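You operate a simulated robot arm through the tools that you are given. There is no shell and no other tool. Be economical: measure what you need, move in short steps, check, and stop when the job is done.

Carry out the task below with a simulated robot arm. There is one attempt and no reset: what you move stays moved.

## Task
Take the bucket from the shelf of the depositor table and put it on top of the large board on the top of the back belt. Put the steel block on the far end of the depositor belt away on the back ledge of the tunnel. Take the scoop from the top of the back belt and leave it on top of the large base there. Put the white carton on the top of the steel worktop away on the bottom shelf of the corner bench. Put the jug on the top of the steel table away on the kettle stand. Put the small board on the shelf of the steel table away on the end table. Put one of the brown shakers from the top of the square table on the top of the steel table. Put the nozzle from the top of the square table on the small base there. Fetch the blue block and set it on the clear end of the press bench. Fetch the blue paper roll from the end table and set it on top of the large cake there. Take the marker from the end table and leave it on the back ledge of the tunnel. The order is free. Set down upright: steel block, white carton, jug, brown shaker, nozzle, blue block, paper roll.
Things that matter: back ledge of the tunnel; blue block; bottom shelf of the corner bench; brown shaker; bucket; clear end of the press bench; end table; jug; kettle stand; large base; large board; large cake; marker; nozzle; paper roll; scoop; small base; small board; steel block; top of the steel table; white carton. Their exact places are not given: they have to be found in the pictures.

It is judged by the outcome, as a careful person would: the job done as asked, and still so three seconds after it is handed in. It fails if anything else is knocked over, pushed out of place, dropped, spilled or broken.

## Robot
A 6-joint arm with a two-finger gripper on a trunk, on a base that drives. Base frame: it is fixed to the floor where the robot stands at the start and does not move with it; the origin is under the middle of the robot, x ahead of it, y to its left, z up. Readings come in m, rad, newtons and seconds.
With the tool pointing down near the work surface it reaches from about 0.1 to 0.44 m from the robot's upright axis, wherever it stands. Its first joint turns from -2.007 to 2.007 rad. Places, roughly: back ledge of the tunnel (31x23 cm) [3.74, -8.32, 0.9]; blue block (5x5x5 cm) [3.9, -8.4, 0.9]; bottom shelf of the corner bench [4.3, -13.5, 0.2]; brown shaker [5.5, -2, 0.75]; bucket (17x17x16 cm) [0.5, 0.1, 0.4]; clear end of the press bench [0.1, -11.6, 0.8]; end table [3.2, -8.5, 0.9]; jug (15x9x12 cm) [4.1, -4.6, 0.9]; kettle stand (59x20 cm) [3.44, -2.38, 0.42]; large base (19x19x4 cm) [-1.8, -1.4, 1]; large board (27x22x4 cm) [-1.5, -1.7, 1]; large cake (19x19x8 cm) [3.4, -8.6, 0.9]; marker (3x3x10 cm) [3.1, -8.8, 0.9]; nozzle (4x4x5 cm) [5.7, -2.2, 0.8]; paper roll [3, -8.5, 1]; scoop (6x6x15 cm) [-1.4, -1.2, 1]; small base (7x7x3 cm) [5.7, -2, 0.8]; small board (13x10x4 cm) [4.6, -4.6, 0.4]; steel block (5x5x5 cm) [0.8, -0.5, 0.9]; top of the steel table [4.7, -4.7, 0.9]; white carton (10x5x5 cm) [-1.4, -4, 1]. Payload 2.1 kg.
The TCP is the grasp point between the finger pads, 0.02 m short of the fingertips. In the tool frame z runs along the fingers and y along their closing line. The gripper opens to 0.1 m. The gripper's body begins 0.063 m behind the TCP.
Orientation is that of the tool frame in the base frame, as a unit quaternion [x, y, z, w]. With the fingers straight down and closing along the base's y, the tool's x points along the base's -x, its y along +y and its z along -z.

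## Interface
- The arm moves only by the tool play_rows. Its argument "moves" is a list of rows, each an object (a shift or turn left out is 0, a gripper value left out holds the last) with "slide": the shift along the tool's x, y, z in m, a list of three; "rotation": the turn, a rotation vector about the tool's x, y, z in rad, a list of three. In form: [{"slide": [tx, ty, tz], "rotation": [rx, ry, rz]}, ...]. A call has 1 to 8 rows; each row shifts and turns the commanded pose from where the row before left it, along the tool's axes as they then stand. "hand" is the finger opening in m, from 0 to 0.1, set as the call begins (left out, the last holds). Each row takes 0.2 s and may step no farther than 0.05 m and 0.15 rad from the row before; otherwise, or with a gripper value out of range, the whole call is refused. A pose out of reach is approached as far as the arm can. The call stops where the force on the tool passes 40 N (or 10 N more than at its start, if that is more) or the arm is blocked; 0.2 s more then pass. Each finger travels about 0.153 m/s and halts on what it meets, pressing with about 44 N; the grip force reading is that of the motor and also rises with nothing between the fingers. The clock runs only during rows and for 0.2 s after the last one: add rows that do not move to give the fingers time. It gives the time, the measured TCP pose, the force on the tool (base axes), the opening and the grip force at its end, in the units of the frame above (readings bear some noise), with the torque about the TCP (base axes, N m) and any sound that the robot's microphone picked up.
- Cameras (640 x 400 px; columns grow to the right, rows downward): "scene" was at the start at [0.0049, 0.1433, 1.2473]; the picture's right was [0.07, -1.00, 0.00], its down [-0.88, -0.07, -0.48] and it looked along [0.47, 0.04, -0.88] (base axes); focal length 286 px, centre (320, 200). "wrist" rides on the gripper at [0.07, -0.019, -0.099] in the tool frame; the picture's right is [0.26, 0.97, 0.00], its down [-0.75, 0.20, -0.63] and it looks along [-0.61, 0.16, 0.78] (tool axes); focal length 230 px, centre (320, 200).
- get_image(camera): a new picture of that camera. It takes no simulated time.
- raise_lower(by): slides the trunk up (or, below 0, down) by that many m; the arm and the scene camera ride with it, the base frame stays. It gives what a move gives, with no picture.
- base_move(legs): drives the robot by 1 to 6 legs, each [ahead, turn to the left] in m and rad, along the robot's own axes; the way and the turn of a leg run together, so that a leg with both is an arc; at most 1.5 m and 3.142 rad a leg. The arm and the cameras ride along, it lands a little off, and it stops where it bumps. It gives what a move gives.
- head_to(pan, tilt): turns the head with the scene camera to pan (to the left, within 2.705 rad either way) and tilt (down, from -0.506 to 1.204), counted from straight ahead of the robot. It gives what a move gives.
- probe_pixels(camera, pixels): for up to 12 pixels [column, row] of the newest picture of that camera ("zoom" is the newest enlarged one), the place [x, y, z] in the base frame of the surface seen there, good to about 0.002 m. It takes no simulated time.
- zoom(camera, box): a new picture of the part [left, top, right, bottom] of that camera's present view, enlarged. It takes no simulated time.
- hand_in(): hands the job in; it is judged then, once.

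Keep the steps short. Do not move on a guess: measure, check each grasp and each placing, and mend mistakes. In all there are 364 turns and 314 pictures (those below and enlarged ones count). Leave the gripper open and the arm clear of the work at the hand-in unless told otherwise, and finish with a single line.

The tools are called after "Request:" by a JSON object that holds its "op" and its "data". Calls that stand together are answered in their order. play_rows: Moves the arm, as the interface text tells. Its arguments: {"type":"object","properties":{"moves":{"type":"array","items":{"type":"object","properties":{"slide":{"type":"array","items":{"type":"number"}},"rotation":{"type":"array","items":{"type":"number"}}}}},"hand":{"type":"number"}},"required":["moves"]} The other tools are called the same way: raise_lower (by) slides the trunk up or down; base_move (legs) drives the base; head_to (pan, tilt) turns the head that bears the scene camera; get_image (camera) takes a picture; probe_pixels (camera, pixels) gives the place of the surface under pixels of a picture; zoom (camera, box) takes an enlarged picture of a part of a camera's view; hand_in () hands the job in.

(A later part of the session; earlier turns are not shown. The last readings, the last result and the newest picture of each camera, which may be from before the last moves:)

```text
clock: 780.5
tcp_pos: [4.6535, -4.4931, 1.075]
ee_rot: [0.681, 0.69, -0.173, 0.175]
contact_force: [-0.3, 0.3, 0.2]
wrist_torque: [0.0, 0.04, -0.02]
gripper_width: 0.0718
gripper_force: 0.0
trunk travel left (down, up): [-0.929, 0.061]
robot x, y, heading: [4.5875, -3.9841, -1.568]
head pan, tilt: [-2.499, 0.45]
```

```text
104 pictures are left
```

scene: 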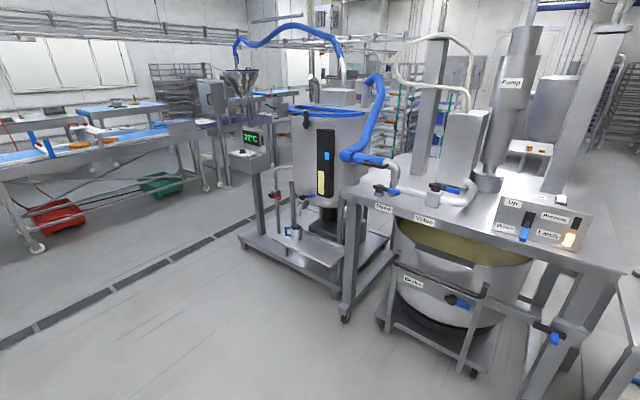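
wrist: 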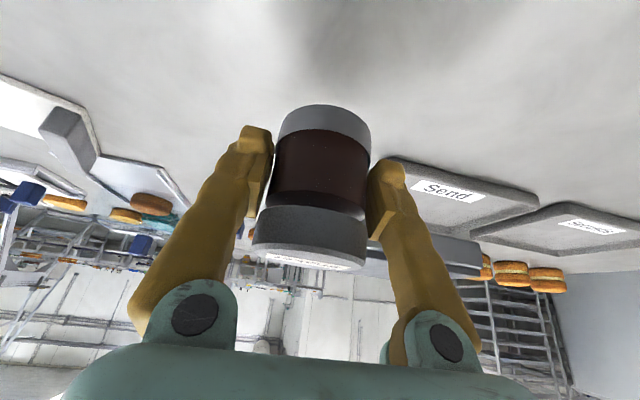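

Request:
{"op": "zoom", "data": {"camera": "scene", "box": [230, 110, 400, 320]}}

Request:
{"op": "probe_pixels", "data": {"camera": "scene", "pixels": [[320, 255], [300, 245], [283, 250], [340, 262], [295, 232], [278, 198], [310, 210], [240, 240], [315, 295], [325, 285], [255, 195], [345, 300]]}}

```text
1.90 times, centred on (315, 215) of scene
```

zoom: 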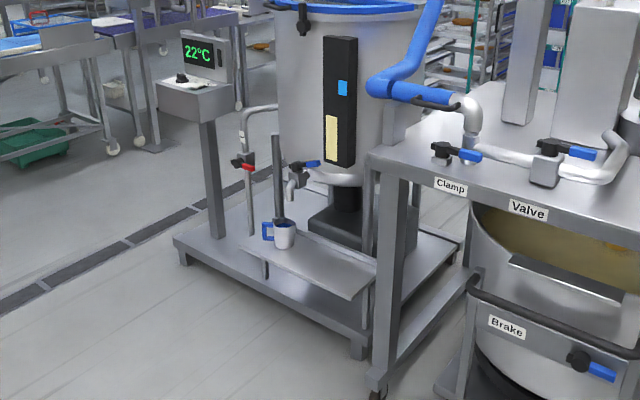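

```text
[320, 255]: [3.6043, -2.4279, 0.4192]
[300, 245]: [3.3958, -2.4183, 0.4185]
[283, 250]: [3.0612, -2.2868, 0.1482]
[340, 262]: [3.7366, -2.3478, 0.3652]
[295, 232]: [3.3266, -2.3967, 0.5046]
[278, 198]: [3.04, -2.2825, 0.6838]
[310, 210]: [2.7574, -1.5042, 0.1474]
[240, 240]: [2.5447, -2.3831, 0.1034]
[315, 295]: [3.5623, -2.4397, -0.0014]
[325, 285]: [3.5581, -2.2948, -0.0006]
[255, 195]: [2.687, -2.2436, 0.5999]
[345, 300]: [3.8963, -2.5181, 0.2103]
```

The stand is a small shelf (x 3.15–3.73, y −2.28…−2.48, z 0.419), with a mug at its left; free on the right half. I'll grip the jug's body from above (vertical tool). Set the tool vertical, then move to x≈4.05.

Request:
{"op": "play_rows", "data": {"hand": 0.1, "moves": [{"slide": [0.04, 0, -0.022]}, {"slide": [0.04, 0, -0.022]}, {"rotation": [0, 0.13, 0]}, {"rotation": [0, 0.13, 0]}, {"rotation": [0, 0.13, 0]}, {"rotation": [0, 0.11, 0]}, {}]}}

Request:
{"op": "base_move", "data": {"legs": [[-0.2, 0], [0, -1.57], [0.53, 0], [0, 1.57], [0.2, 0]]}}

Request:
{"op": "head_to", "data": {"pan": 0, "tilt": 1.0}}

Request:
{"op": "get_image", "data": {"camera": "scene"}}

Request:
{"op": "get_image", "data": {"camera": "wrist"}}

```text
clock: 782.0
tcp_pos: [4.6265, -4.4226, 1.077]
ee_rot: [0.715, 0.686, -0.128, 0.035]
contact_force: [0.4, -0.2, 0.2]
wrist_torque: [0.01, -0.04, -0.02]
gripper_width: 0.1
gripper_force: 0.1
out of reach, approached as far as the arm can: row 2, 3, 4, 5, 6
trunk travel left (down, up): [-0.929, 0.061]
robot x, y, heading: [4.5912, -3.986, -1.566]
head pan, tilt: [-2.499, 0.45]
```

```text
clock: 795.3
tcp_pos: [4.0814, -4.4058, 1.0775]
ee_rot: [0.715, 0.686, -0.13, 0.037]
contact_force: [0.0, 0.3, 0.3]
wrist_torque: [0.0, -0.02, -0.05]
gripper_width: 0.1002
gripper_force: 0.1
trunk travel left (down, up): [-0.929, 0.061]
robot x, y, heading: [4.0451, -3.9678, -1.569]
head pan, tilt: [-2.499, 0.45]
```

```text
clock: 797.6
tcp_pos: [4.0819, -4.4082, 1.0756]
ee_rot: [0.715, 0.686, -0.128, 0.035]
contact_force: [-0.2, -0.6, -0.7]
wrist_torque: [-0.03, -0.01, 0.03]
gripper_width: 0.0998
gripper_force: 0.0
trunk travel left (down, up): [-0.929, 0.061]
robot x, y, heading: [4.0468, -3.9711, -1.567]
head pan, tilt: [0.0, 1.0]
```

```text
102 pictures are left
```

scene: 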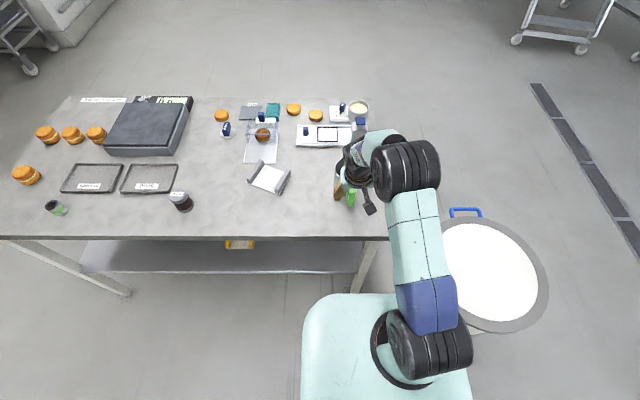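

```text
101 pictures are left
```

wrist: 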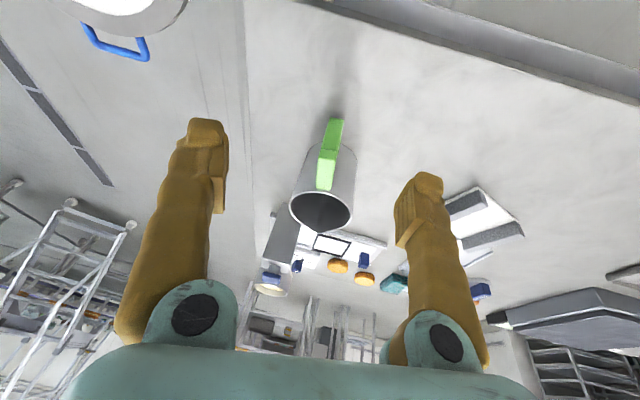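

Request:
{"op": "play_rows", "data": {"moves": [{"slide": [0.02, -0.015, -0.02], "rotation": [-0.066, 0.1155, -0.022]}, {"slide": [0.02, -0.015, -0.01], "rotation": [-0.066, 0.1155, -0.022]}, {}]}}

```text
clock: 798.4
tcp_pos: [4.057, -4.3635, 1.1035]
ee_rot: [0.706, 0.709, 0.0, 0.0]
contact_force: [0.2, 0.7, 0.2]
wrist_torque: [-0.01, 0.01, 0.01]
gripper_width: 0.0999
gripper_force: 0.0
trunk travel left (down, up): [-0.929, 0.061]
robot x, y, heading: [4.0471, -3.9685, -1.568]
head pan, tilt: [0.0, 1.0]
```

Vertical. Forward 0.12, then measure the rim with the wrist camera.

Request:
{"op": "base_move", "data": {"legs": [[0.12, 0]]}}

Request:
{"op": "play_rows", "data": {"moves": [{"slide": [0, 0.034, 0]}, {}]}}

Request:
{"op": "get_image", "data": {"camera": "wrist"}}

Request:
{"op": "zoom", "data": {"camera": "wrist", "box": [240, 60, 400, 200]}}

```text
clock: 799.7
tcp_pos: [4.0585, -4.4722, 1.1082]
ee_rot: [0.705, 0.71, -0.005, 0.005]
contact_force: [-0.1, 0.9, -0.4]
wrist_torque: [-0.03, 0.0, -0.02]
gripper_width: 0.1002
gripper_force: 0.2
trunk travel left (down, up): [-0.929, 0.061]
robot x, y, heading: [4.044, -4.0941, -1.564]
head pan, tilt: [0.0, 1.0]
```

```text
clock: 800.3
tcp_pos: [4.0933, -4.4774, 1.1058]
ee_rot: [0.704, 0.71, -0.001, 0.002]
contact_force: [0.2, 0.2, -0.1]
wrist_torque: [-0.04, 0.0, -0.01]
gripper_width: 0.1004
gripper_force: 0.1
trunk travel left (down, up): [-0.929, 0.061]
robot x, y, heading: [4.0471, -4.0921, -1.564]
head pan, tilt: [0.0, 1.0]
```

```text
100 pictures are left
```

wrist: 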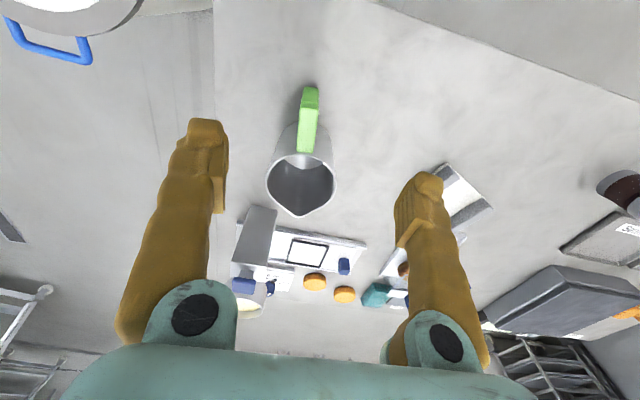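

```text
2.86 times, centred on (320, 130) of wrist
```

zoom: 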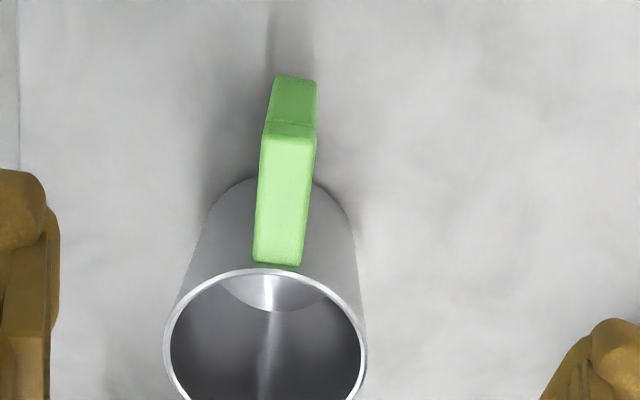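

Request:
{"op": "probe_pixels", "data": {"camera": "zoom", "pixels": [[167, 345], [364, 345], [264, 272], [180, 305], [352, 310], [285, 140], [280, 250], [290, 85], [350, 230], [205, 225]]}}

Request:
{"op": "probe_pixels", "data": {"camera": "wrist", "pixels": [[300, 214], [268, 185], [334, 185], [300, 205]]}}

```text
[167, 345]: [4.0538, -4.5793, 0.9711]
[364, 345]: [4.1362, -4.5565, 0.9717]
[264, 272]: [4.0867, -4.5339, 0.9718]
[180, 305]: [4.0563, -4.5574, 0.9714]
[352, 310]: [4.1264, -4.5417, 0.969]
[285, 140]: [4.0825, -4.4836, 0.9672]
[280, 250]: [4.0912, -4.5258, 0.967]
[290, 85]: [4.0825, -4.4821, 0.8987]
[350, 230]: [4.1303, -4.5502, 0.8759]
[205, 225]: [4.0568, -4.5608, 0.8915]
```

```text
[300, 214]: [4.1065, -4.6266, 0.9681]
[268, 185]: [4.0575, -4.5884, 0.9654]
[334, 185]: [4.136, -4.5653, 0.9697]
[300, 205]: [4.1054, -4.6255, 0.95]
```

Request:
{"op": "get_image", "data": {"camera": "scene"}}

Request:
{"op": "probe_pixels", "data": {"camera": "scene", "pixels": [[370, 250], [368, 265], [366, 280], [300, 250], [360, 290], [430, 250], [440, 280]]}}

```text
98 pictures are left
```

scene: 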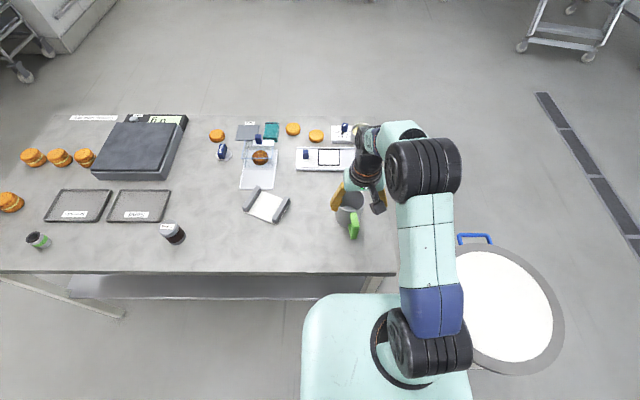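

```text
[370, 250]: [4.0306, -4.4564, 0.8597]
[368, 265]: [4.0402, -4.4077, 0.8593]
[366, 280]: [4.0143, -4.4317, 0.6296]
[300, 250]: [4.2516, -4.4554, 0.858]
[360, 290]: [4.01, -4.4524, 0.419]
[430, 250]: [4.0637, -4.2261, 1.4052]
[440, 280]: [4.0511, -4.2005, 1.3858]
```

Leg at (4.01,-4.44) leaves room. Forward 0.085 then fine adjust.

Request:
{"op": "base_move", "data": {"legs": [[0.085, 0]]}}

Request:
{"op": "play_rows", "data": {"moves": [{"slide": [-0.008, 0.003, 0]}, {}, {}]}}

Request:
{"op": "get_image", "data": {"camera": "wrist"}}

```text
clock: 801.3
tcp_pos: [4.0943, -4.5549, 1.108]
ee_rot: [0.704, 0.71, -0.004, 0.003]
contact_force: [-0.2, -0.3, -0.8]
wrist_torque: [0.04, 0.02, -0.02]
gripper_width: 0.1
gripper_force: 0.2
trunk travel left (down, up): [-0.929, 0.061]
robot x, y, heading: [4.0498, -4.1786, -1.565]
head pan, tilt: [0.0, 1.0]
```

```text
clock: 802.1
tcp_pos: [4.0972, -4.5594, 1.1117]
ee_rot: [0.704, 0.711, -0.006, 0.007]
contact_force: [0.8, 1.1, 0.3]
wrist_torque: [-0.04, 0.02, 0.05]
gripper_width: 0.0999
gripper_force: 0.1
trunk travel left (down, up): [-0.929, 0.061]
robot x, y, heading: [4.0484, -4.1775, -1.562]
head pan, tilt: [0.0, 1.0]
```

```text
97 pictures are left
```

wrist: 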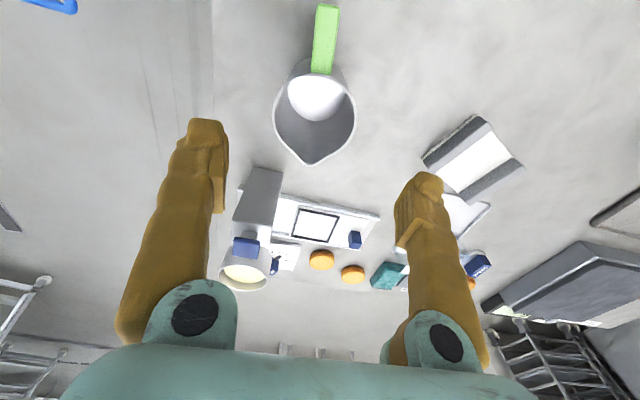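

Request:
{"op": "base_move", "data": {"legs": [[0.014, 0]]}}

Request:
{"op": "raise_lower", "data": {"by": -0.1}}

Request:
{"op": "get_image", "data": {"camera": "wrist"}}

Request:
{"op": "zoom", "data": {"camera": "wrist", "box": [240, 20, 400, 160]}}

```text
clock: 803.1
tcp_pos: [4.0972, -4.5773, 1.1088]
ee_rot: [0.704, 0.71, -0.004, 0.004]
contact_force: [-1.0, -0.7, -0.6]
wrist_torque: [0.05, 0.0, -0.02]
gripper_width: 0.0999
gripper_force: 0.1
trunk travel left (down, up): [-0.929, 0.061]
robot x, y, heading: [4.0448, -4.1938, -1.564]
head pan, tilt: [0.0, 1.0]
stopped in leg 1: the robot was blocked; the commanded pose is now the measured one
```

```text
clock: 804.4
tcp_pos: [4.0969, -4.5754, 1.0105]
ee_rot: [0.704, 0.71, -0.005, 0.004]
contact_force: [-0.8, 0.3, 0.1]
wrist_torque: [-0.04, -0.06, 0.02]
gripper_width: 0.0998
gripper_force: 0.1
trunk travel left (down, up): [-0.829, 0.161]
robot x, y, heading: [4.0497, -4.1898, -1.563]
head pan, tilt: [0.0, 1.0]
```

```text
96 pictures are left
```

wrist: 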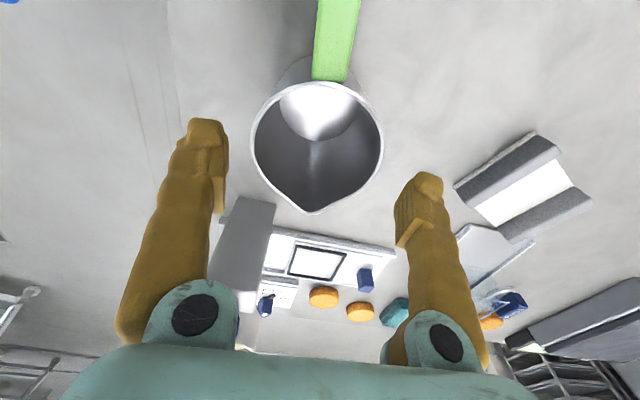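

```text
2.86 times, centred on (320, 90) of wrist
```

zoom: 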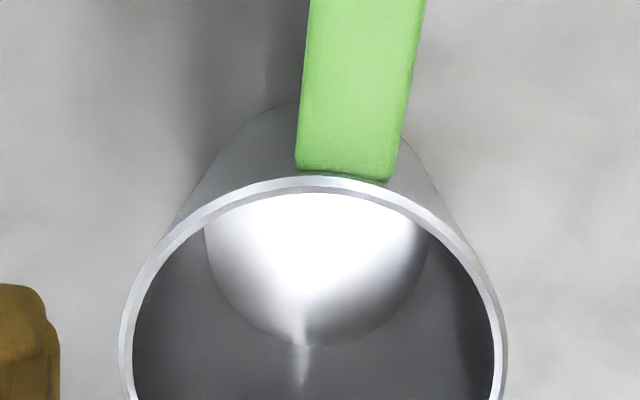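

Request:
{"op": "probe_pixels", "data": {"camera": "wrist", "pixels": [[252, 140], [382, 140], [262, 108], [372, 108], [316, 83], [300, 205], [255, 125], [380, 125]]}}

```text
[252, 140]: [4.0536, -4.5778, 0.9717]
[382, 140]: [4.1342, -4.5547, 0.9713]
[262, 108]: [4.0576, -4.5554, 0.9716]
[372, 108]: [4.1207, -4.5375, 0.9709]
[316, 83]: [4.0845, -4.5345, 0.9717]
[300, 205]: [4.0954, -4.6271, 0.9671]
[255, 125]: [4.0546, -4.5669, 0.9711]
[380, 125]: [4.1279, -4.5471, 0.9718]
```

Centre fits (4.0965,-4.575), TCP is on it. Lower carefully: 0.03 first (tips pass the rim), then the rest.

Request:
{"op": "raise_lower", "data": {"by": -0.03}}

Request:
{"op": "get_image", "data": {"camera": "wrist"}}

```text
clock: 805.2
tcp_pos: [4.0964, -4.5741, 0.9814]
ee_rot: [0.704, 0.71, -0.005, 0.004]
contact_force: [0.8, -0.9, 0.2]
wrist_torque: [0.0, -0.03, -0.01]
gripper_width: 0.1002
gripper_force: 0.1
trunk travel left (down, up): [-0.799, 0.191]
robot x, y, heading: [4.0449, -4.189, -1.561]
head pan, tilt: [0.0, 1.0]
```

```text
94 pictures are left
```

wrist: 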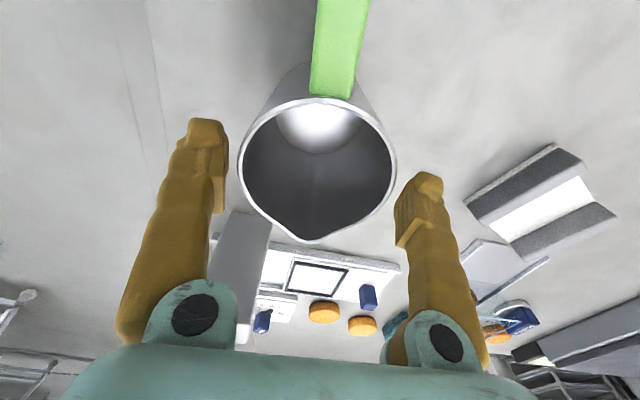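

Request:
{"op": "play_rows", "data": {"moves": [{"slide": [0, 0.002, 0]}, {}]}}

Request:
{"op": "raise_lower", "data": {"by": -0.015}}

Request:
{"op": "raise_lower", "data": {"by": -0.02}}

Request:
{"op": "get_image", "data": {"camera": "wrist"}}

```text
clock: 805.8
tcp_pos: [4.0986, -4.5748, 0.9807]
ee_rot: [0.704, 0.71, -0.005, 0.004]
contact_force: [0.0, 0.3, -0.4]
wrist_torque: [-0.02, 0.02, 0.02]
gripper_width: 0.1002
gripper_force: 0.1
trunk travel left (down, up): [-0.799, 0.191]
robot x, y, heading: [4.0514, -4.1937, -1.567]
head pan, tilt: [0.0, 1.0]
```

```text
clock: 806.4
tcp_pos: [4.0986, -4.5738, 0.9648]
ee_rot: [0.704, 0.71, -0.006, 0.004]
contact_force: [0.0, 0.0, -1.7]
wrist_torque: [-0.01, 0.04, -0.02]
gripper_width: 0.1003
gripper_force: 0.0
trunk travel left (down, up): [-0.784, 0.206]
robot x, y, heading: [4.0456, -4.1883, -1.565]
head pan, tilt: [0.0, 1.0]
```

```text
clock: 806.9
tcp_pos: [4.097, -4.5732, 0.9539]
ee_rot: [0.703, 0.711, -0.008, 0.008]
contact_force: [-1.9, 5.5, 14.8]
wrist_torque: [-0.05, -0.07, 0.07]
gripper_width: 0.1
gripper_force: 0.2
trunk travel left (down, up): [-0.769, 0.221]
robot x, y, heading: [4.0484, -4.1905, -1.569]
head pan, tilt: [0.0, 1.0]
stopped: the force on the tool passed its limit at 50 N (the readings are from after the stop); the commanded pose is now the measured one
```

```text
93 pictures are left
```

wrist: 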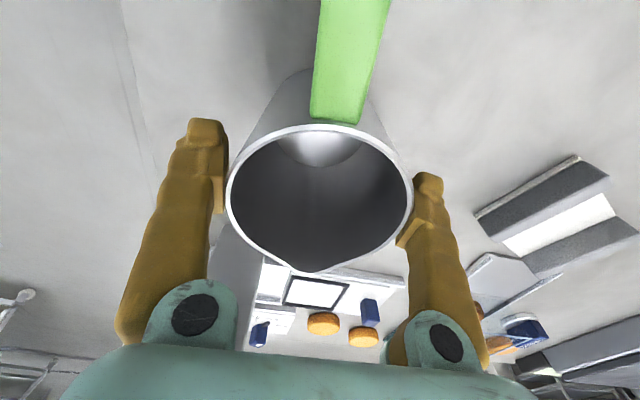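

The rim met the finger shoulders (3.8 cm behind the tips). That depth suffices: ease up 4 mm and close.

Request:
{"op": "raise_lower", "data": {"by": 0.006}}

Request:
{"op": "play_rows", "data": {"hand": 0.05, "moves": [{}, {}, {}, {}]}}

Request:
{"op": "get_image", "data": {"camera": "wrist"}}

```text
clock: 807.5
tcp_pos: [4.0981, -4.5765, 0.9573]
ee_rot: [0.704, 0.71, -0.007, 0.008]
contact_force: [-1.4, -0.3, 0.2]
wrist_torque: [-0.03, 0.02, 0.0]
gripper_width: 0.1
gripper_force: 0.0
trunk travel left (down, up): [-0.775, 0.215]
robot x, y, heading: [4.0499, -4.19, -1.566]
head pan, tilt: [0.0, 1.0]
```

```text
clock: 808.5
tcp_pos: [4.0994, -4.5776, 0.9581]
ee_rot: [0.704, 0.71, -0.008, 0.008]
contact_force: [-0.2, 1.1, 3.1]
wrist_torque: [0.07, -0.08, 0.05]
gripper_width: 0.0947
gripper_force: 44.1
trunk travel left (down, up): [-0.775, 0.215]
robot x, y, heading: [4.047, -4.1918, -1.564]
head pan, tilt: [0.0, 1.0]
```

```text
92 pictures are left
```

wrist: 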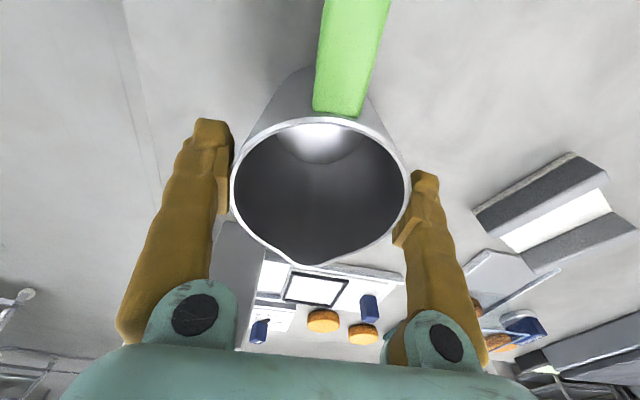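

Gripped (body 9.5 cm at the pads). Lift 0.03 and check.

Request:
{"op": "raise_lower", "data": {"by": 0.03}}

Request:
{"op": "get_image", "data": {"camera": "wrist"}}

Request:
{"op": "get_image", "data": {"camera": "scene"}}

```text
clock: 809.2
tcp_pos: [4.099, -4.5765, 0.988]
ee_rot: [0.704, 0.71, -0.007, 0.008]
contact_force: [0.5, -0.3, -1.8]
wrist_torque: [-0.01, -0.01, -0.02]
gripper_width: 0.0874
gripper_force: 44.0
trunk travel left (down, up): [-0.805, 0.185]
robot x, y, heading: [4.0476, -4.1921, -1.564]
head pan, tilt: [0.0, 1.0]
```

```text
91 pictures are left
```

wrist: 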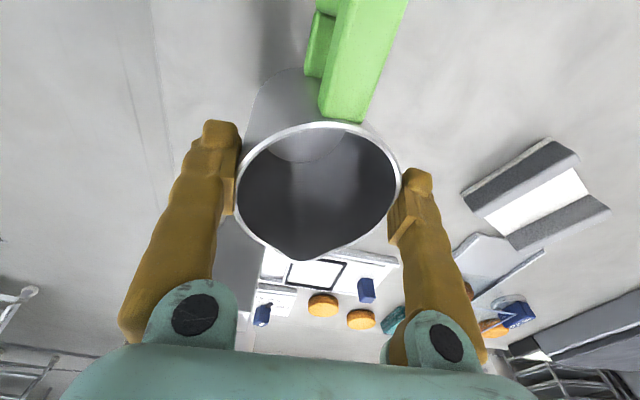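

```text
90 pictures are left
```

scene: 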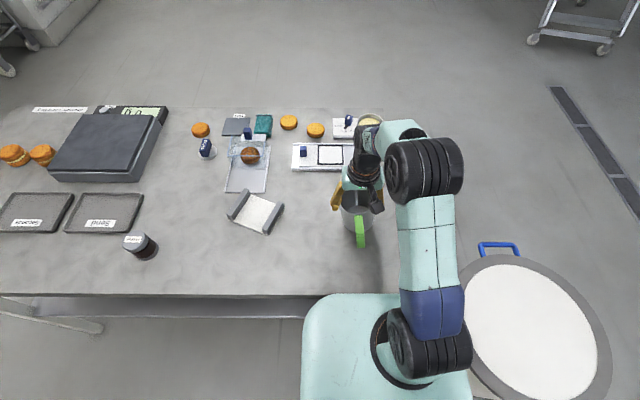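

The width changed to 87 mm; check how the jug hangs by probing its rim and bottom.

Request:
{"op": "probe_pixels", "data": {"camera": "wrist", "pixels": [[238, 190], [398, 175], [318, 126], [300, 256], [250, 150], [380, 140], [255, 110], [340, 100]]}}

Request:
{"op": "zoom", "data": {"camera": "scene", "box": [310, 160, 410, 260]}}

```text
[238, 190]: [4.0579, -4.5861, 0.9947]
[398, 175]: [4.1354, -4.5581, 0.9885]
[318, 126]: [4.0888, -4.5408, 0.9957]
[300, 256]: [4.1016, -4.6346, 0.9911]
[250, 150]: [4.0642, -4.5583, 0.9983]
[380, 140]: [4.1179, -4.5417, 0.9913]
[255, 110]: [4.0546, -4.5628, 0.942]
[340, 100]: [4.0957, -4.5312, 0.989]
```

```text
4.00 times, centred on (360, 210) of scene
```

zoom: 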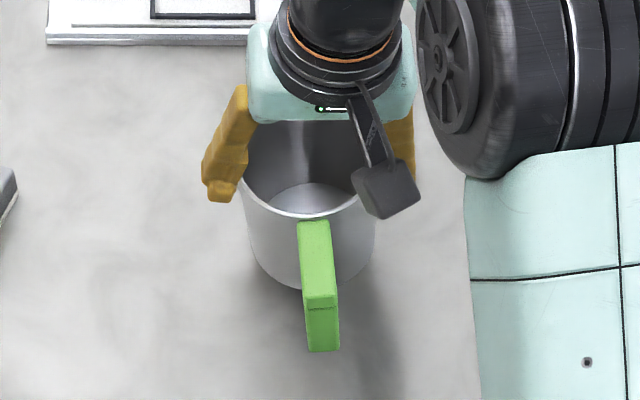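

The jug slid ~1 cm and reseated, tilted ~5°. It is light (≈2 N). Test stability: raise 0.06 and re-check.

Request:
{"op": "raise_lower", "data": {"by": 0.06}}

Request:
{"op": "play_rows", "data": {"moves": [{}, {}, {}, {}, {}]}}

Request:
{"op": "get_image", "data": {"camera": "wrist"}}

Request:
{"op": "probe_pixels", "data": {"camera": "wrist", "pixels": [[238, 190], [398, 175], [318, 126], [300, 256], [250, 150], [380, 140]]}}

```text
clock: 810.2
tcp_pos: [4.0983, -4.5779, 1.0486]
ee_rot: [0.704, 0.71, -0.007, 0.007]
contact_force: [0.6, 0.2, -1.3]
wrist_torque: [-0.07, -0.02, -0.02]
gripper_width: 0.0877
gripper_force: 43.9
trunk travel left (down, up): [-0.865, 0.125]
robot x, y, heading: [4.0498, -4.191, -1.563]
head pan, tilt: [0.0, 1.0]
```

```text
clock: 811.4
tcp_pos: [4.0979, -4.577, 1.0476]
ee_rot: [0.703, 0.711, -0.008, 0.008]
contact_force: [1.0, -0.1, -1.7]
wrist_torque: [-0.01, -0.02, 0.01]
gripper_width: 0.0871
gripper_force: 43.9
trunk travel left (down, up): [-0.865, 0.125]
robot x, y, heading: [4.0472, -4.1886, -1.555]
head pan, tilt: [0.0, 1.0]
```

```text
88 pictures are left
```

wrist: 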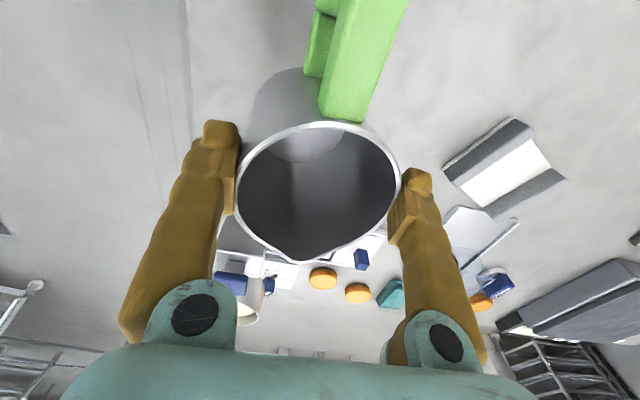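

```text
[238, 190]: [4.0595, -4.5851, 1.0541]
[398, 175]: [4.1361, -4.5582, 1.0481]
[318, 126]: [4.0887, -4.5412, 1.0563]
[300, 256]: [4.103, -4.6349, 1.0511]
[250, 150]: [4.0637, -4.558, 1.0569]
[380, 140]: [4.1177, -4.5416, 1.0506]
```

Stable. Level it with a small tool rotation, then drive to the kettle stand.

Request:
{"op": "play_rows", "data": {"moves": [{"rotation": [-0.075, -0.045, 0]}, {}]}}

Request:
{"op": "base_move", "data": {"legs": [[-0.35, 0], [0, -2.48], [0.69, 0], [0, -0.672]]}}

Request:
{"op": "head_to", "data": {"pan": 0, "tilt": 0.8}}

Request:
{"op": "get_image", "data": {"camera": "scene"}}

Request:
{"op": "get_image", "data": {"camera": "wrist"}}

```text
clock: 812.0
tcp_pos: [4.0998, -4.5767, 1.0491]
ee_rot: [0.703, 0.71, 0.003, 0.049]
contact_force: [-1.0, 0.0, -1.8]
wrist_torque: [-0.01, -0.03, 0.03]
gripper_width: 0.0874
gripper_force: 44.1
trunk travel left (down, up): [-0.865, 0.125]
robot x, y, heading: [4.0478, -4.1877, -1.565]
head pan, tilt: [0.0, 1.0]
```

```text
clock: 825.4
tcp_pos: [3.5477, -2.9087, 1.0487]
ee_rot: [0.714, -0.698, -0.05, 0.004]
contact_force: [-1.2, -0.6, -2.3]
wrist_torque: [0.05, 0.04, 0.02]
gripper_width: 0.0866
gripper_force: 43.8
trunk travel left (down, up): [-0.865, 0.125]
robot x, y, heading: [3.5999, -3.2947, 1.588]
head pan, tilt: [0.0, 1.0]
```

```text
clock: 826.1
tcp_pos: [3.5469, -2.9087, 1.0479]
ee_rot: [0.714, -0.698, -0.05, 0.003]
contact_force: [0.2, -0.2, -2.7]
wrist_torque: [0.02, 0.03, -0.02]
gripper_width: 0.0868
gripper_force: 43.7
trunk travel left (down, up): [-0.865, 0.125]
robot x, y, heading: [3.6043, -3.292, 1.595]
head pan, tilt: [0.0, 0.799]
```

```text
87 pictures are left
```

scene: 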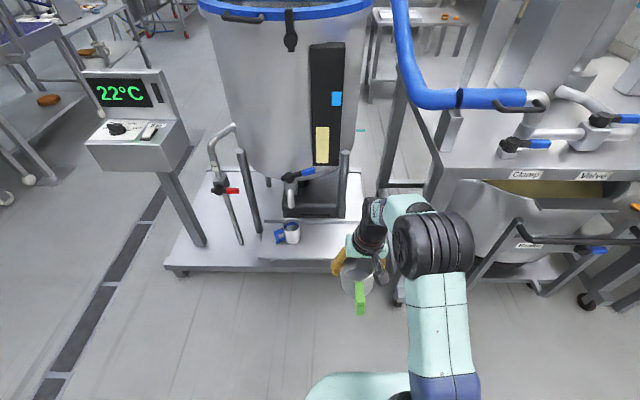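

```text
86 pictures are left
```

wrist: 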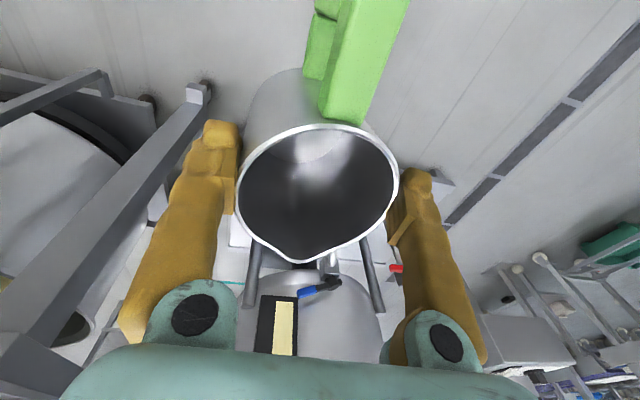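

Request:
{"op": "probe_pixels", "data": {"camera": "scene", "pixels": [[320, 245], [320, 225], [343, 212], [345, 160], [262, 255], [330, 258], [292, 232], [318, 190], [308, 172], [400, 210], [388, 190], [345, 235]]}}

Request:
{"op": "probe_pixels", "data": {"camera": "wrist", "pixels": [[240, 200], [396, 180], [318, 127], [300, 259], [250, 160], [380, 145]]}}

```text
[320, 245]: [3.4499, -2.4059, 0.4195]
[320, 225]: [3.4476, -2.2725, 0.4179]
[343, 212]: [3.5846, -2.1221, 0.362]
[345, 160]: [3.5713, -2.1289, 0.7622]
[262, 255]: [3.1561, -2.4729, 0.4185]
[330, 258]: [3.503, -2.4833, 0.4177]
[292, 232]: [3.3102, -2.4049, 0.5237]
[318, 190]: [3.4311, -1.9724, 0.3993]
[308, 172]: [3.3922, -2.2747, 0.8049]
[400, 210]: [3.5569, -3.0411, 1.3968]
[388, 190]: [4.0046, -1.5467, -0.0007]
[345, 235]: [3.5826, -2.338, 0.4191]
```

```text
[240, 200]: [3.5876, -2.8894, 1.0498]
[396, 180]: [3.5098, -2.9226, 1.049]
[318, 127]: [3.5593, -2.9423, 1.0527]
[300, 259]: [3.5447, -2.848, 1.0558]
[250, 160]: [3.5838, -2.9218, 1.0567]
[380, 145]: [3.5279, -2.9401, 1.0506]
```

Jug is level now. Turn right 0.05, lower the trunk to TCP ≈0.57 and drive in.

Request:
{"op": "base_move", "data": {"legs": [[0, -0.05]]}}

Request:
{"op": "raise_lower", "data": {"by": -0.4}}

Request:
{"op": "raise_lower", "data": {"by": -0.075}}

Request:
{"op": "base_move", "data": {"legs": [[0.35, 0]]}}

Request:
{"op": "get_image", "data": {"camera": "scene"}}

Request:
{"op": "get_image", "data": {"camera": "wrist"}}

```text
clock: 826.9
tcp_pos: [3.5664, -2.9071, 1.0484]
ee_rot: [-0.696, 0.717, 0.05, -0.002]
contact_force: [0.3, 0.5, -1.6]
wrist_torque: [0.04, 0.04, -0.02]
gripper_width: 0.0866
gripper_force: 43.8
trunk travel left (down, up): [-0.865, 0.125]
robot x, y, heading: [3.603, -3.2907, 1.541]
head pan, tilt: [0.0, 0.799]
```

```text
clock: 830.8
tcp_pos: [3.5665, -2.9069, 0.6487]
ee_rot: [-0.697, 0.716, 0.051, -0.003]
contact_force: [0.2, -0.1, -1.4]
wrist_torque: [0.03, 0.01, -0.01]
gripper_width: 0.0868
gripper_force: 43.9
trunk travel left (down, up): [-0.465, 0.525]
robot x, y, heading: [3.6034, -3.2915, 1.538]
head pan, tilt: [0.0, 0.799]
```

```text
clock: 831.9
tcp_pos: [3.568, -2.9063, 0.575]
ee_rot: [-0.696, 0.717, 0.05, -0.002]
contact_force: [-1.2, 0.5, -1.4]
wrist_torque: [0.03, 0.0, 0.01]
gripper_width: 0.0866
gripper_force: 44.0
trunk travel left (down, up): [-0.39, 0.6]
robot x, y, heading: [3.6006, -3.2936, 1.535]
head pan, tilt: [0.0, 0.799]
```

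```text
clock: 834.2
tcp_pos: [3.5795, -2.5521, 0.5733]
ee_rot: [-0.697, 0.716, 0.05, -0.003]
contact_force: [0.6, -0.3, -1.7]
wrist_torque: [0.01, -0.02, -0.02]
gripper_width: 0.0866
gripper_force: 44.1
trunk travel left (down, up): [-0.39, 0.6]
robot x, y, heading: [3.6175, -2.9412, 1.544]
head pan, tilt: [0.0, 0.799]
```

```text
85 pictures are left
```

scene: 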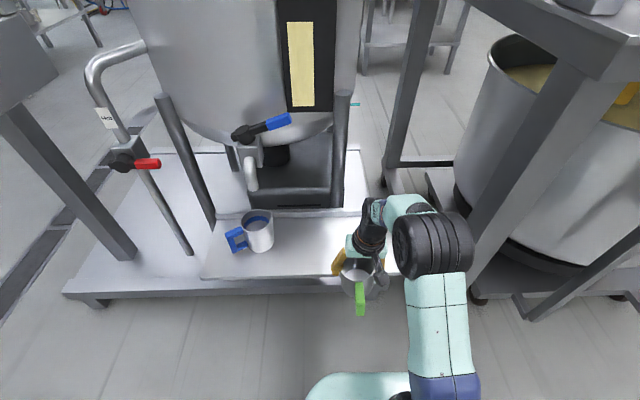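

```text
84 pictures are left
```

wrist: 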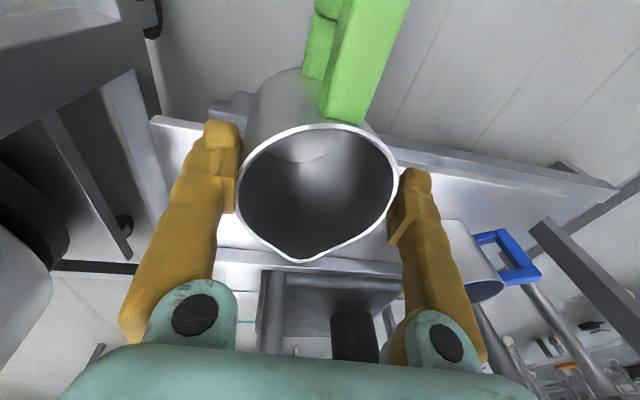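

Forward 0.165 to the stand's middle depth.

Request:
{"op": "base_move", "data": {"legs": [[0.165, 0]]}}

Request:
{"op": "get_image", "data": {"camera": "scene"}}

Request:
{"op": "raise_lower", "data": {"by": -0.03}}

Request:
{"op": "raise_lower", "data": {"by": -0.008}}

```text
clock: 835.6
tcp_pos: [3.5843, -2.3891, 0.5732]
ee_rot: [-0.695, 0.717, 0.05, -0.002]
contact_force: [-0.2, 0.3, -1.7]
wrist_torque: [0.05, -0.02, 0.01]
gripper_width: 0.0862
gripper_force: 43.6
trunk travel left (down, up): [-0.39, 0.6]
robot x, y, heading: [3.6196, -2.7774, 1.533]
head pan, tilt: [0.0, 0.799]
```

```text
83 pictures are left
```

scene: 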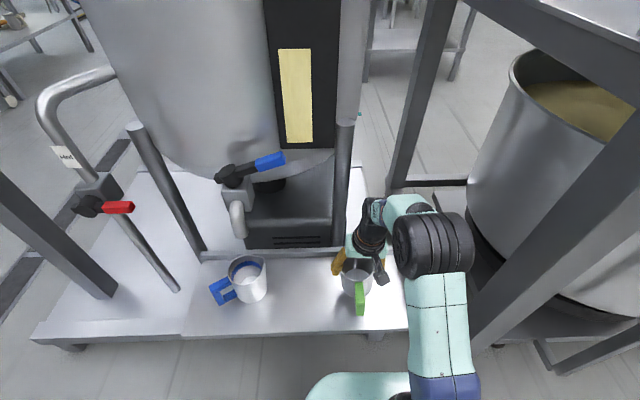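

```text
clock: 836.4
tcp_pos: [3.5846, -2.3895, 0.5432]
ee_rot: [-0.695, 0.717, 0.049, -0.002]
contact_force: [0.0, -0.6, -1.6]
wrist_torque: [0.01, -0.02, 0.01]
gripper_width: 0.0867
gripper_force: 43.6
trunk travel left (down, up): [-0.36, 0.63]
robot x, y, heading: [3.6226, -2.7784, 1.538]
head pan, tilt: [0.0, 0.799]
```

```text
clock: 836.9
tcp_pos: [3.5848, -2.3906, 0.5351]
ee_rot: [-0.695, 0.717, 0.049, -0.003]
contact_force: [-0.1, 0.0, -2.2]
wrist_torque: [0.05, 0.01, 0.0]
gripper_width: 0.0867
gripper_force: 43.9
trunk travel left (down, up): [-0.352, 0.638]
robot x, y, heading: [3.6204, -2.7755, 1.543]
head pan, tilt: [0.0, 0.799]
```

Request:
{"op": "raise_lower", "data": {"by": -0.005}}

Request:
{"op": "raise_lower", "data": {"by": -0.003}}

Request:
{"op": "raise_lower", "data": {"by": -0.003}}

```text
clock: 837.5
tcp_pos: [3.5844, -2.3902, 0.5309]
ee_rot: [-0.695, 0.717, 0.05, -0.002]
contact_force: [-0.8, 0.2, 2.2]
wrist_torque: [0.01, 0.12, 0.01]
gripper_width: 0.0867
gripper_force: 44.0
trunk travel left (down, up): [-0.347, 0.643]
robot x, y, heading: [3.6189, -2.7751, 1.534]
head pan, tilt: [0.0, 0.799]
```

```text
clock: 838.0
tcp_pos: [3.5851, -2.3897, 0.5308]
ee_rot: [-0.696, 0.716, 0.054, 0.0]
contact_force: [0.6, -0.9, 31.6]
wrist_torque: [-0.47, 0.58, 0.03]
gripper_width: 0.0863
gripper_force: 44.2
trunk travel left (down, up): [-0.344, 0.646]
robot x, y, heading: [3.6201, -2.776, 1.536]
head pan, tilt: [0.0, 0.799]
```

```text
clock: 838.3
tcp_pos: [3.5851, -2.3893, 0.5295]
ee_rot: [-0.696, 0.716, 0.053, 0.0]
contact_force: [2.6, -6.5, 23.3]
wrist_torque: [-1.05, 0.21, 0.18]
gripper_width: 0.0865
gripper_force: 44.0
trunk travel left (down, up): [-0.344, 0.646]
robot x, y, heading: [3.6219, -2.7781, 1.54]
head pan, tilt: [0.0, 0.799]
stopped: the force on the tool passed its limit at 45 N (the readings are from after the stop); the commanded pose is now the measured one
```

Jug is on the stand. Ease 3 mm, open fully, raise straight up.

Request:
{"op": "raise_lower", "data": {"by": 0.003}}

Request:
{"op": "play_rows", "data": {"hand": 0.1, "moves": [{}, {}, {}]}}

Request:
{"op": "raise_lower", "data": {"by": 0.1}}

Request:
{"op": "get_image", "data": {"camera": "wrist"}}

Request:
{"op": "get_image", "data": {"camera": "scene"}}

```text
clock: 838.8
tcp_pos: [3.5846, -2.3891, 0.5304]
ee_rot: [-0.696, 0.716, 0.053, -0.001]
contact_force: [0.5, -0.4, 0.2]
wrist_torque: [-0.05, 0.02, -0.02]
gripper_width: 0.0866
gripper_force: 44.2
trunk travel left (down, up): [-0.347, 0.643]
robot x, y, heading: [3.6219, -2.7795, 1.534]
head pan, tilt: [0.0, 0.799]
```

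```text
clock: 839.6
tcp_pos: [3.585, -2.3881, 0.5312]
ee_rot: [-0.695, 0.717, 0.053, 0.0]
contact_force: [0.7, -0.6, -0.2]
wrist_torque: [0.01, -0.02, -0.02]
gripper_width: 0.1
gripper_force: 0.1
trunk travel left (down, up): [-0.347, 0.643]
robot x, y, heading: [3.6179, -2.7759, 1.537]
head pan, tilt: [0.0, 0.799]
```

```text
clock: 841.0
tcp_pos: [3.5852, -2.3884, 0.6313]
ee_rot: [-0.696, 0.717, 0.053, -0.002]
contact_force: [0.1, -0.6, -0.8]
wrist_torque: [-0.03, 0.03, -0.01]
gripper_width: 0.0999
gripper_force: 0.1
trunk travel left (down, up): [-0.447, 0.543]
robot x, y, heading: [3.6232, -2.779, 1.537]
head pan, tilt: [0.0, 0.799]
```

```text
82 pictures are left
```

wrist: 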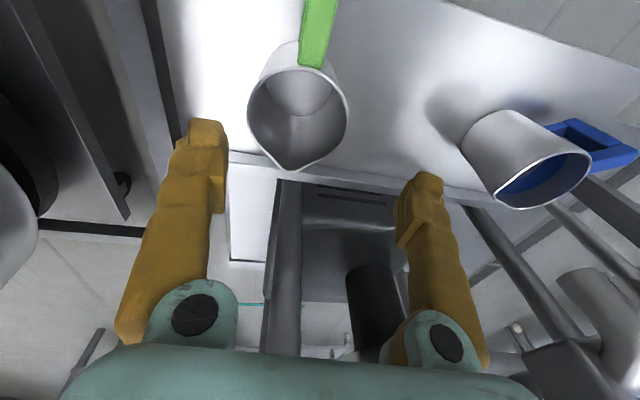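

```text
81 pictures are left
```

scene: 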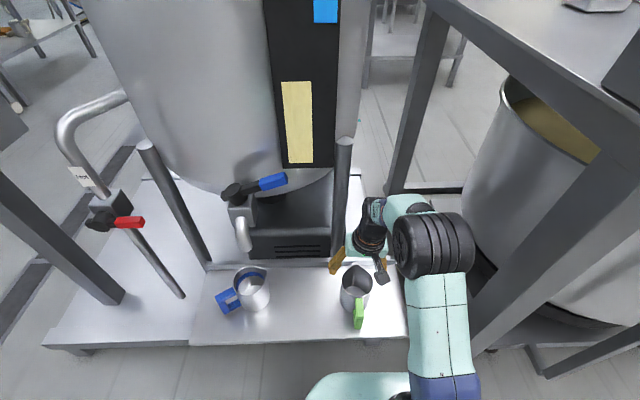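

Jug stands upright on the stand. Last: the small board on the steel table's shelf. Back out and drive to x≈4.55 facing -y.

Request:
{"op": "raise_lower", "data": {"by": 0.1}}

Request:
{"op": "base_move", "data": {"legs": [[-0.55, 0], [0, -1.54], [0.93, 0], [0, -1.571]]}}

Request:
{"op": "head_to", "data": {"pan": 0, "tilt": 0.75}}

Request:
{"op": "get_image", "data": {"camera": "scene"}}

```text
clock: 842.3
tcp_pos: [3.5841, -2.3875, 0.731]
ee_rot: [-0.695, 0.717, 0.052, -0.001]
contact_force: [-0.8, 0.4, 0.0]
wrist_torque: [0.01, -0.01, 0.0]
gripper_width: 0.1
gripper_force: 0.0
trunk travel left (down, up): [-0.547, 0.443]
robot x, y, heading: [3.6151, -2.7805, 1.532]
head pan, tilt: [0.0, 0.799]
```

```text
clock: 857.5
tcp_pos: [4.5629, -3.7093, 0.7311]
ee_rot: [0.711, 0.701, 0.002, 0.052]
contact_force: [0.2, -0.3, 0.3]
wrist_torque: [-0.01, 0.01, 0.02]
gripper_width: 0.1001
gripper_force: 0.2
trunk travel left (down, up): [-0.547, 0.443]
robot x, y, heading: [4.5232, -3.3209, -1.59]
head pan, tilt: [0.0, 0.799]
```

```text
clock: 858.1
tcp_pos: [4.5631, -3.7106, 0.731]
ee_rot: [0.711, 0.701, 0.0, 0.052]
contact_force: [0.2, -0.1, -1.1]
wrist_torque: [0.02, -0.02, -0.03]
gripper_width: 0.1001
gripper_force: 0.0
trunk travel left (down, up): [-0.547, 0.443]
robot x, y, heading: [4.5207, -3.3187, -1.593]
head pan, tilt: [0.0, 0.75]
```

```text
80 pictures are left
```

scene: 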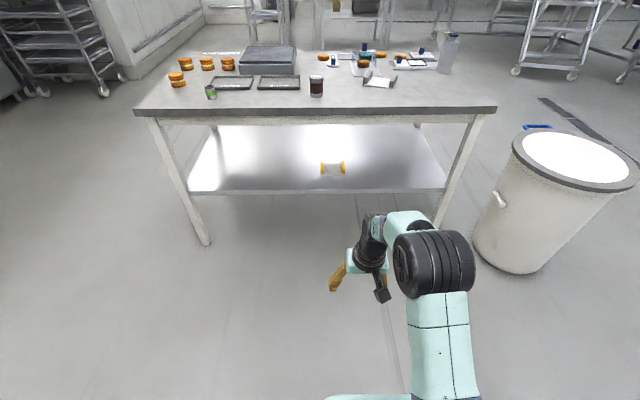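

Request:
{"op": "zoom", "data": {"camera": "scene", "box": [300, 145, 370, 190]}}

Request:
{"op": "probe_pixels", "data": {"camera": "zoom", "pixels": [[205, 175], [205, 225], [395, 170], [405, 215], [300, 220], [300, 160], [195, 140], [395, 140], [300, 260], [250, 200], [360, 200]]}}

Request:
{"op": "probe_pixels", "data": {"camera": "scene", "pixels": [[330, 190], [330, 180], [330, 114], [330, 106]]}}

```text
8.89 times, centred on (335, 168) of scene
```

zoom: 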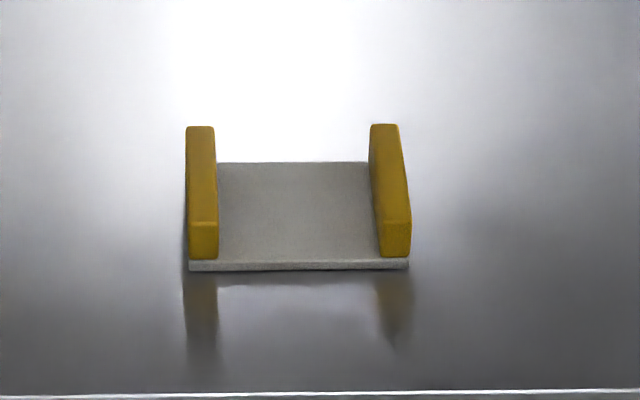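

```text
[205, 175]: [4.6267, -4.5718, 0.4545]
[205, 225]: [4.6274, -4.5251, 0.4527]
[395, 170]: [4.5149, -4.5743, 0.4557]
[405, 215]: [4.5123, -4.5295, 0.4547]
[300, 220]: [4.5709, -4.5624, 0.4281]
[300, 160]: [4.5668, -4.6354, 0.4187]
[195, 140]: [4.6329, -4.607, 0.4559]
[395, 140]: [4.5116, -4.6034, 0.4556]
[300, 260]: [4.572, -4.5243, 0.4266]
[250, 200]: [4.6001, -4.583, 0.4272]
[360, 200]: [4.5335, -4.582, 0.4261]
```

```text
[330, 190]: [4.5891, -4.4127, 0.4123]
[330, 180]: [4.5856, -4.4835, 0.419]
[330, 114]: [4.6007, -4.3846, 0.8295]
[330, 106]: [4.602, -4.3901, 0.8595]
```

Board: rails at x 4.627 and 4.514 (y −4.525…−4.62, top 0.456). I'll grip the left rail with the tool pitched 0.8. Set the orientation while extending.

Request:
{"op": "play_rows", "data": {"hand": 0.05, "moves": [{"slide": [-0.04, 0, 0], "rotation": [0.0122, -0.1213, -0.0038]}, {"slide": [-0.04, 0, 0.005], "rotation": [0.0122, -0.1213, -0.0038]}, {"slide": [-0.03, 0, 0.01], "rotation": [0.0122, -0.1213, -0.0038]}, {"slide": [-0.02, 0, 0.01], "rotation": [0.0122, -0.1213, -0.0038]}, {"rotation": [0.0122, -0.1213, -0.0038]}, {"rotation": [0.0122, -0.1213, -0.0038]}, {}]}}

Request:
{"op": "raise_lower", "data": {"by": -0.15}}

```text
clock: 859.7
tcp_pos: [4.5788, -3.8431, 0.7335]
ee_rot: [0.661, 0.666, -0.211, 0.273]
contact_force: [-0.5, 0.4, 0.8]
wrist_torque: [-0.01, 0.0, -0.02]
gripper_width: 0.0498
gripper_force: 0.1
out of reach, approached as far as the arm can: row 5, 6
trunk travel left (down, up): [-0.547, 0.443]
robot x, y, heading: [4.5213, -3.3222, -1.591]
head pan, tilt: [0.0, 0.75]
```

```text
clock: 861.5
tcp_pos: [4.5778, -3.8426, 0.5831]
ee_rot: [0.662, 0.667, -0.21, 0.272]
contact_force: [-0.4, -0.3, 0.0]
wrist_torque: [0.0, 0.01, 0.0]
gripper_width: 0.0498
gripper_force: 0.2
trunk travel left (down, up): [-0.397, 0.593]
robot x, y, heading: [4.5215, -3.3248, -1.593]
head pan, tilt: [0.0, 0.75]
```

The wrist limit appears when the hand is left of the axis; shift the hand right 0.08 and finish the rotation.

Request:
{"op": "play_rows", "data": {"moves": [{"slide": [0, -0.04, 0]}, {"slide": [0, -0.04, 0]}, {"rotation": [0.049, -0.052, -0.006]}, {"rotation": [0.049, -0.052, -0.006]}, {}]}}

```text
clock: 862.6
tcp_pos: [4.4987, -3.8463, 0.5761]
ee_rot: [0.658, 0.644, -0.279, 0.272]
contact_force: [0.3, -0.1, -0.2]
wrist_torque: [-0.02, -0.05, -0.03]
gripper_width: 0.0499
gripper_force: 0.1
trunk travel left (down, up): [-0.397, 0.593]
robot x, y, heading: [4.5233, -3.319, -1.586]
head pan, tilt: [0.0, 0.75]
```

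Now the right rail (x 4.513) suits. Turn left 0.02, lower to z≈0.51, and drive in.

Request:
{"op": "base_move", "data": {"legs": [[0, 0.02], [0.4, 0]]}}

Request:
{"op": "raise_lower", "data": {"by": -0.065}}

Request:
{"op": "get_image", "data": {"camera": "wrist"}}

Request:
{"op": "get_image", "data": {"camera": "scene"}}

```text
clock: 865.5
tcp_pos: [4.5128, -4.2444, 0.5756]
ee_rot: [0.65, 0.653, -0.274, 0.276]
contact_force: [-0.1, -1.1, 0.6]
wrist_torque: [-0.01, 0.0, -0.03]
gripper_width: 0.05
gripper_force: 0.0
trunk travel left (down, up): [-0.397, 0.593]
robot x, y, heading: [4.5255, -3.7189, -1.567]
head pan, tilt: [0.0, 0.75]
```

```text
clock: 866.5
tcp_pos: [4.5133, -4.2427, 0.512]
ee_rot: [0.65, 0.653, -0.275, 0.275]
contact_force: [0.1, -0.4, 0.2]
wrist_torque: [-0.01, 0.0, 0.0]
gripper_width: 0.0499
gripper_force: 0.0
trunk travel left (down, up): [-0.332, 0.658]
robot x, y, heading: [4.5244, -3.7177, -1.565]
head pan, tilt: [0.0, 0.75]
```

```text
78 pictures are left
```

wrist: 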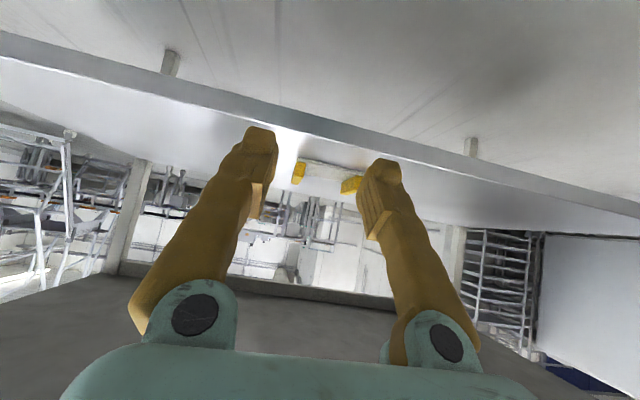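

```text
77 pictures are left
```

scene: 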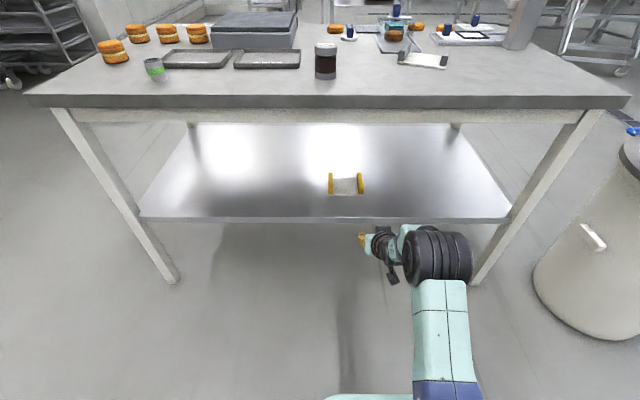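

Request:
{"op": "base_move", "data": {"legs": [[0.24, 0]]}}

Request:
{"op": "get_image", "data": {"camera": "wrist"}}

Request:
{"op": "get_image", "data": {"camera": "scene"}}

```text
clock: 868.3
tcp_pos: [4.5145, -4.4828, 0.5126]
ee_rot: [0.65, 0.653, -0.274, 0.275]
contact_force: [-0.5, 0.2, 0.0]
wrist_torque: [-0.01, 0.0, 0.02]
gripper_width: 0.0501
gripper_force: 0.0
trunk travel left (down, up): [-0.332, 0.658]
robot x, y, heading: [4.5264, -3.9565, -1.57]
head pan, tilt: [0.0, 0.75]
```

```text
76 pictures are left
```

wrist: 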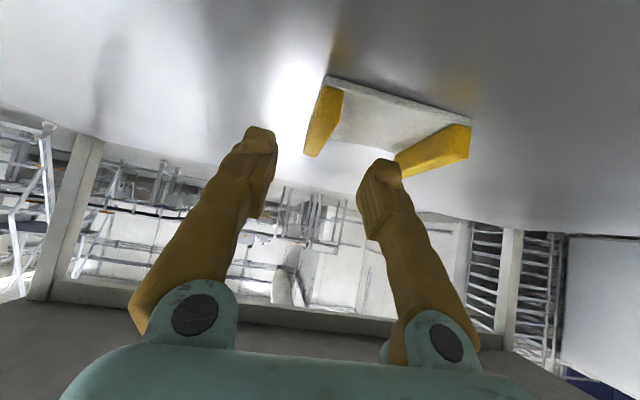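

```text
75 pictures are left
```

scene: 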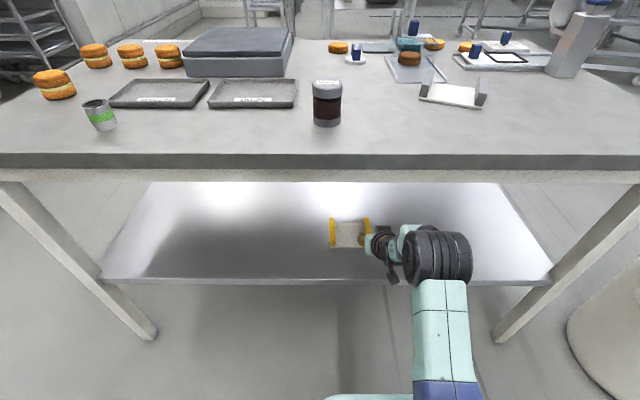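

Request:
{"op": "probe_pixels", "data": {"camera": "wrist", "pixels": [[322, 120], [312, 150], [333, 95], [325, 85], [430, 150], [380, 110]]}}

```text
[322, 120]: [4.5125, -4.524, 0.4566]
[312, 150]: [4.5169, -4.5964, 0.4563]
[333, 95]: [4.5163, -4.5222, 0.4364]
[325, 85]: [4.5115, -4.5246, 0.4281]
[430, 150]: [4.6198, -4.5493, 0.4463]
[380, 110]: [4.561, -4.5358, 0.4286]
```

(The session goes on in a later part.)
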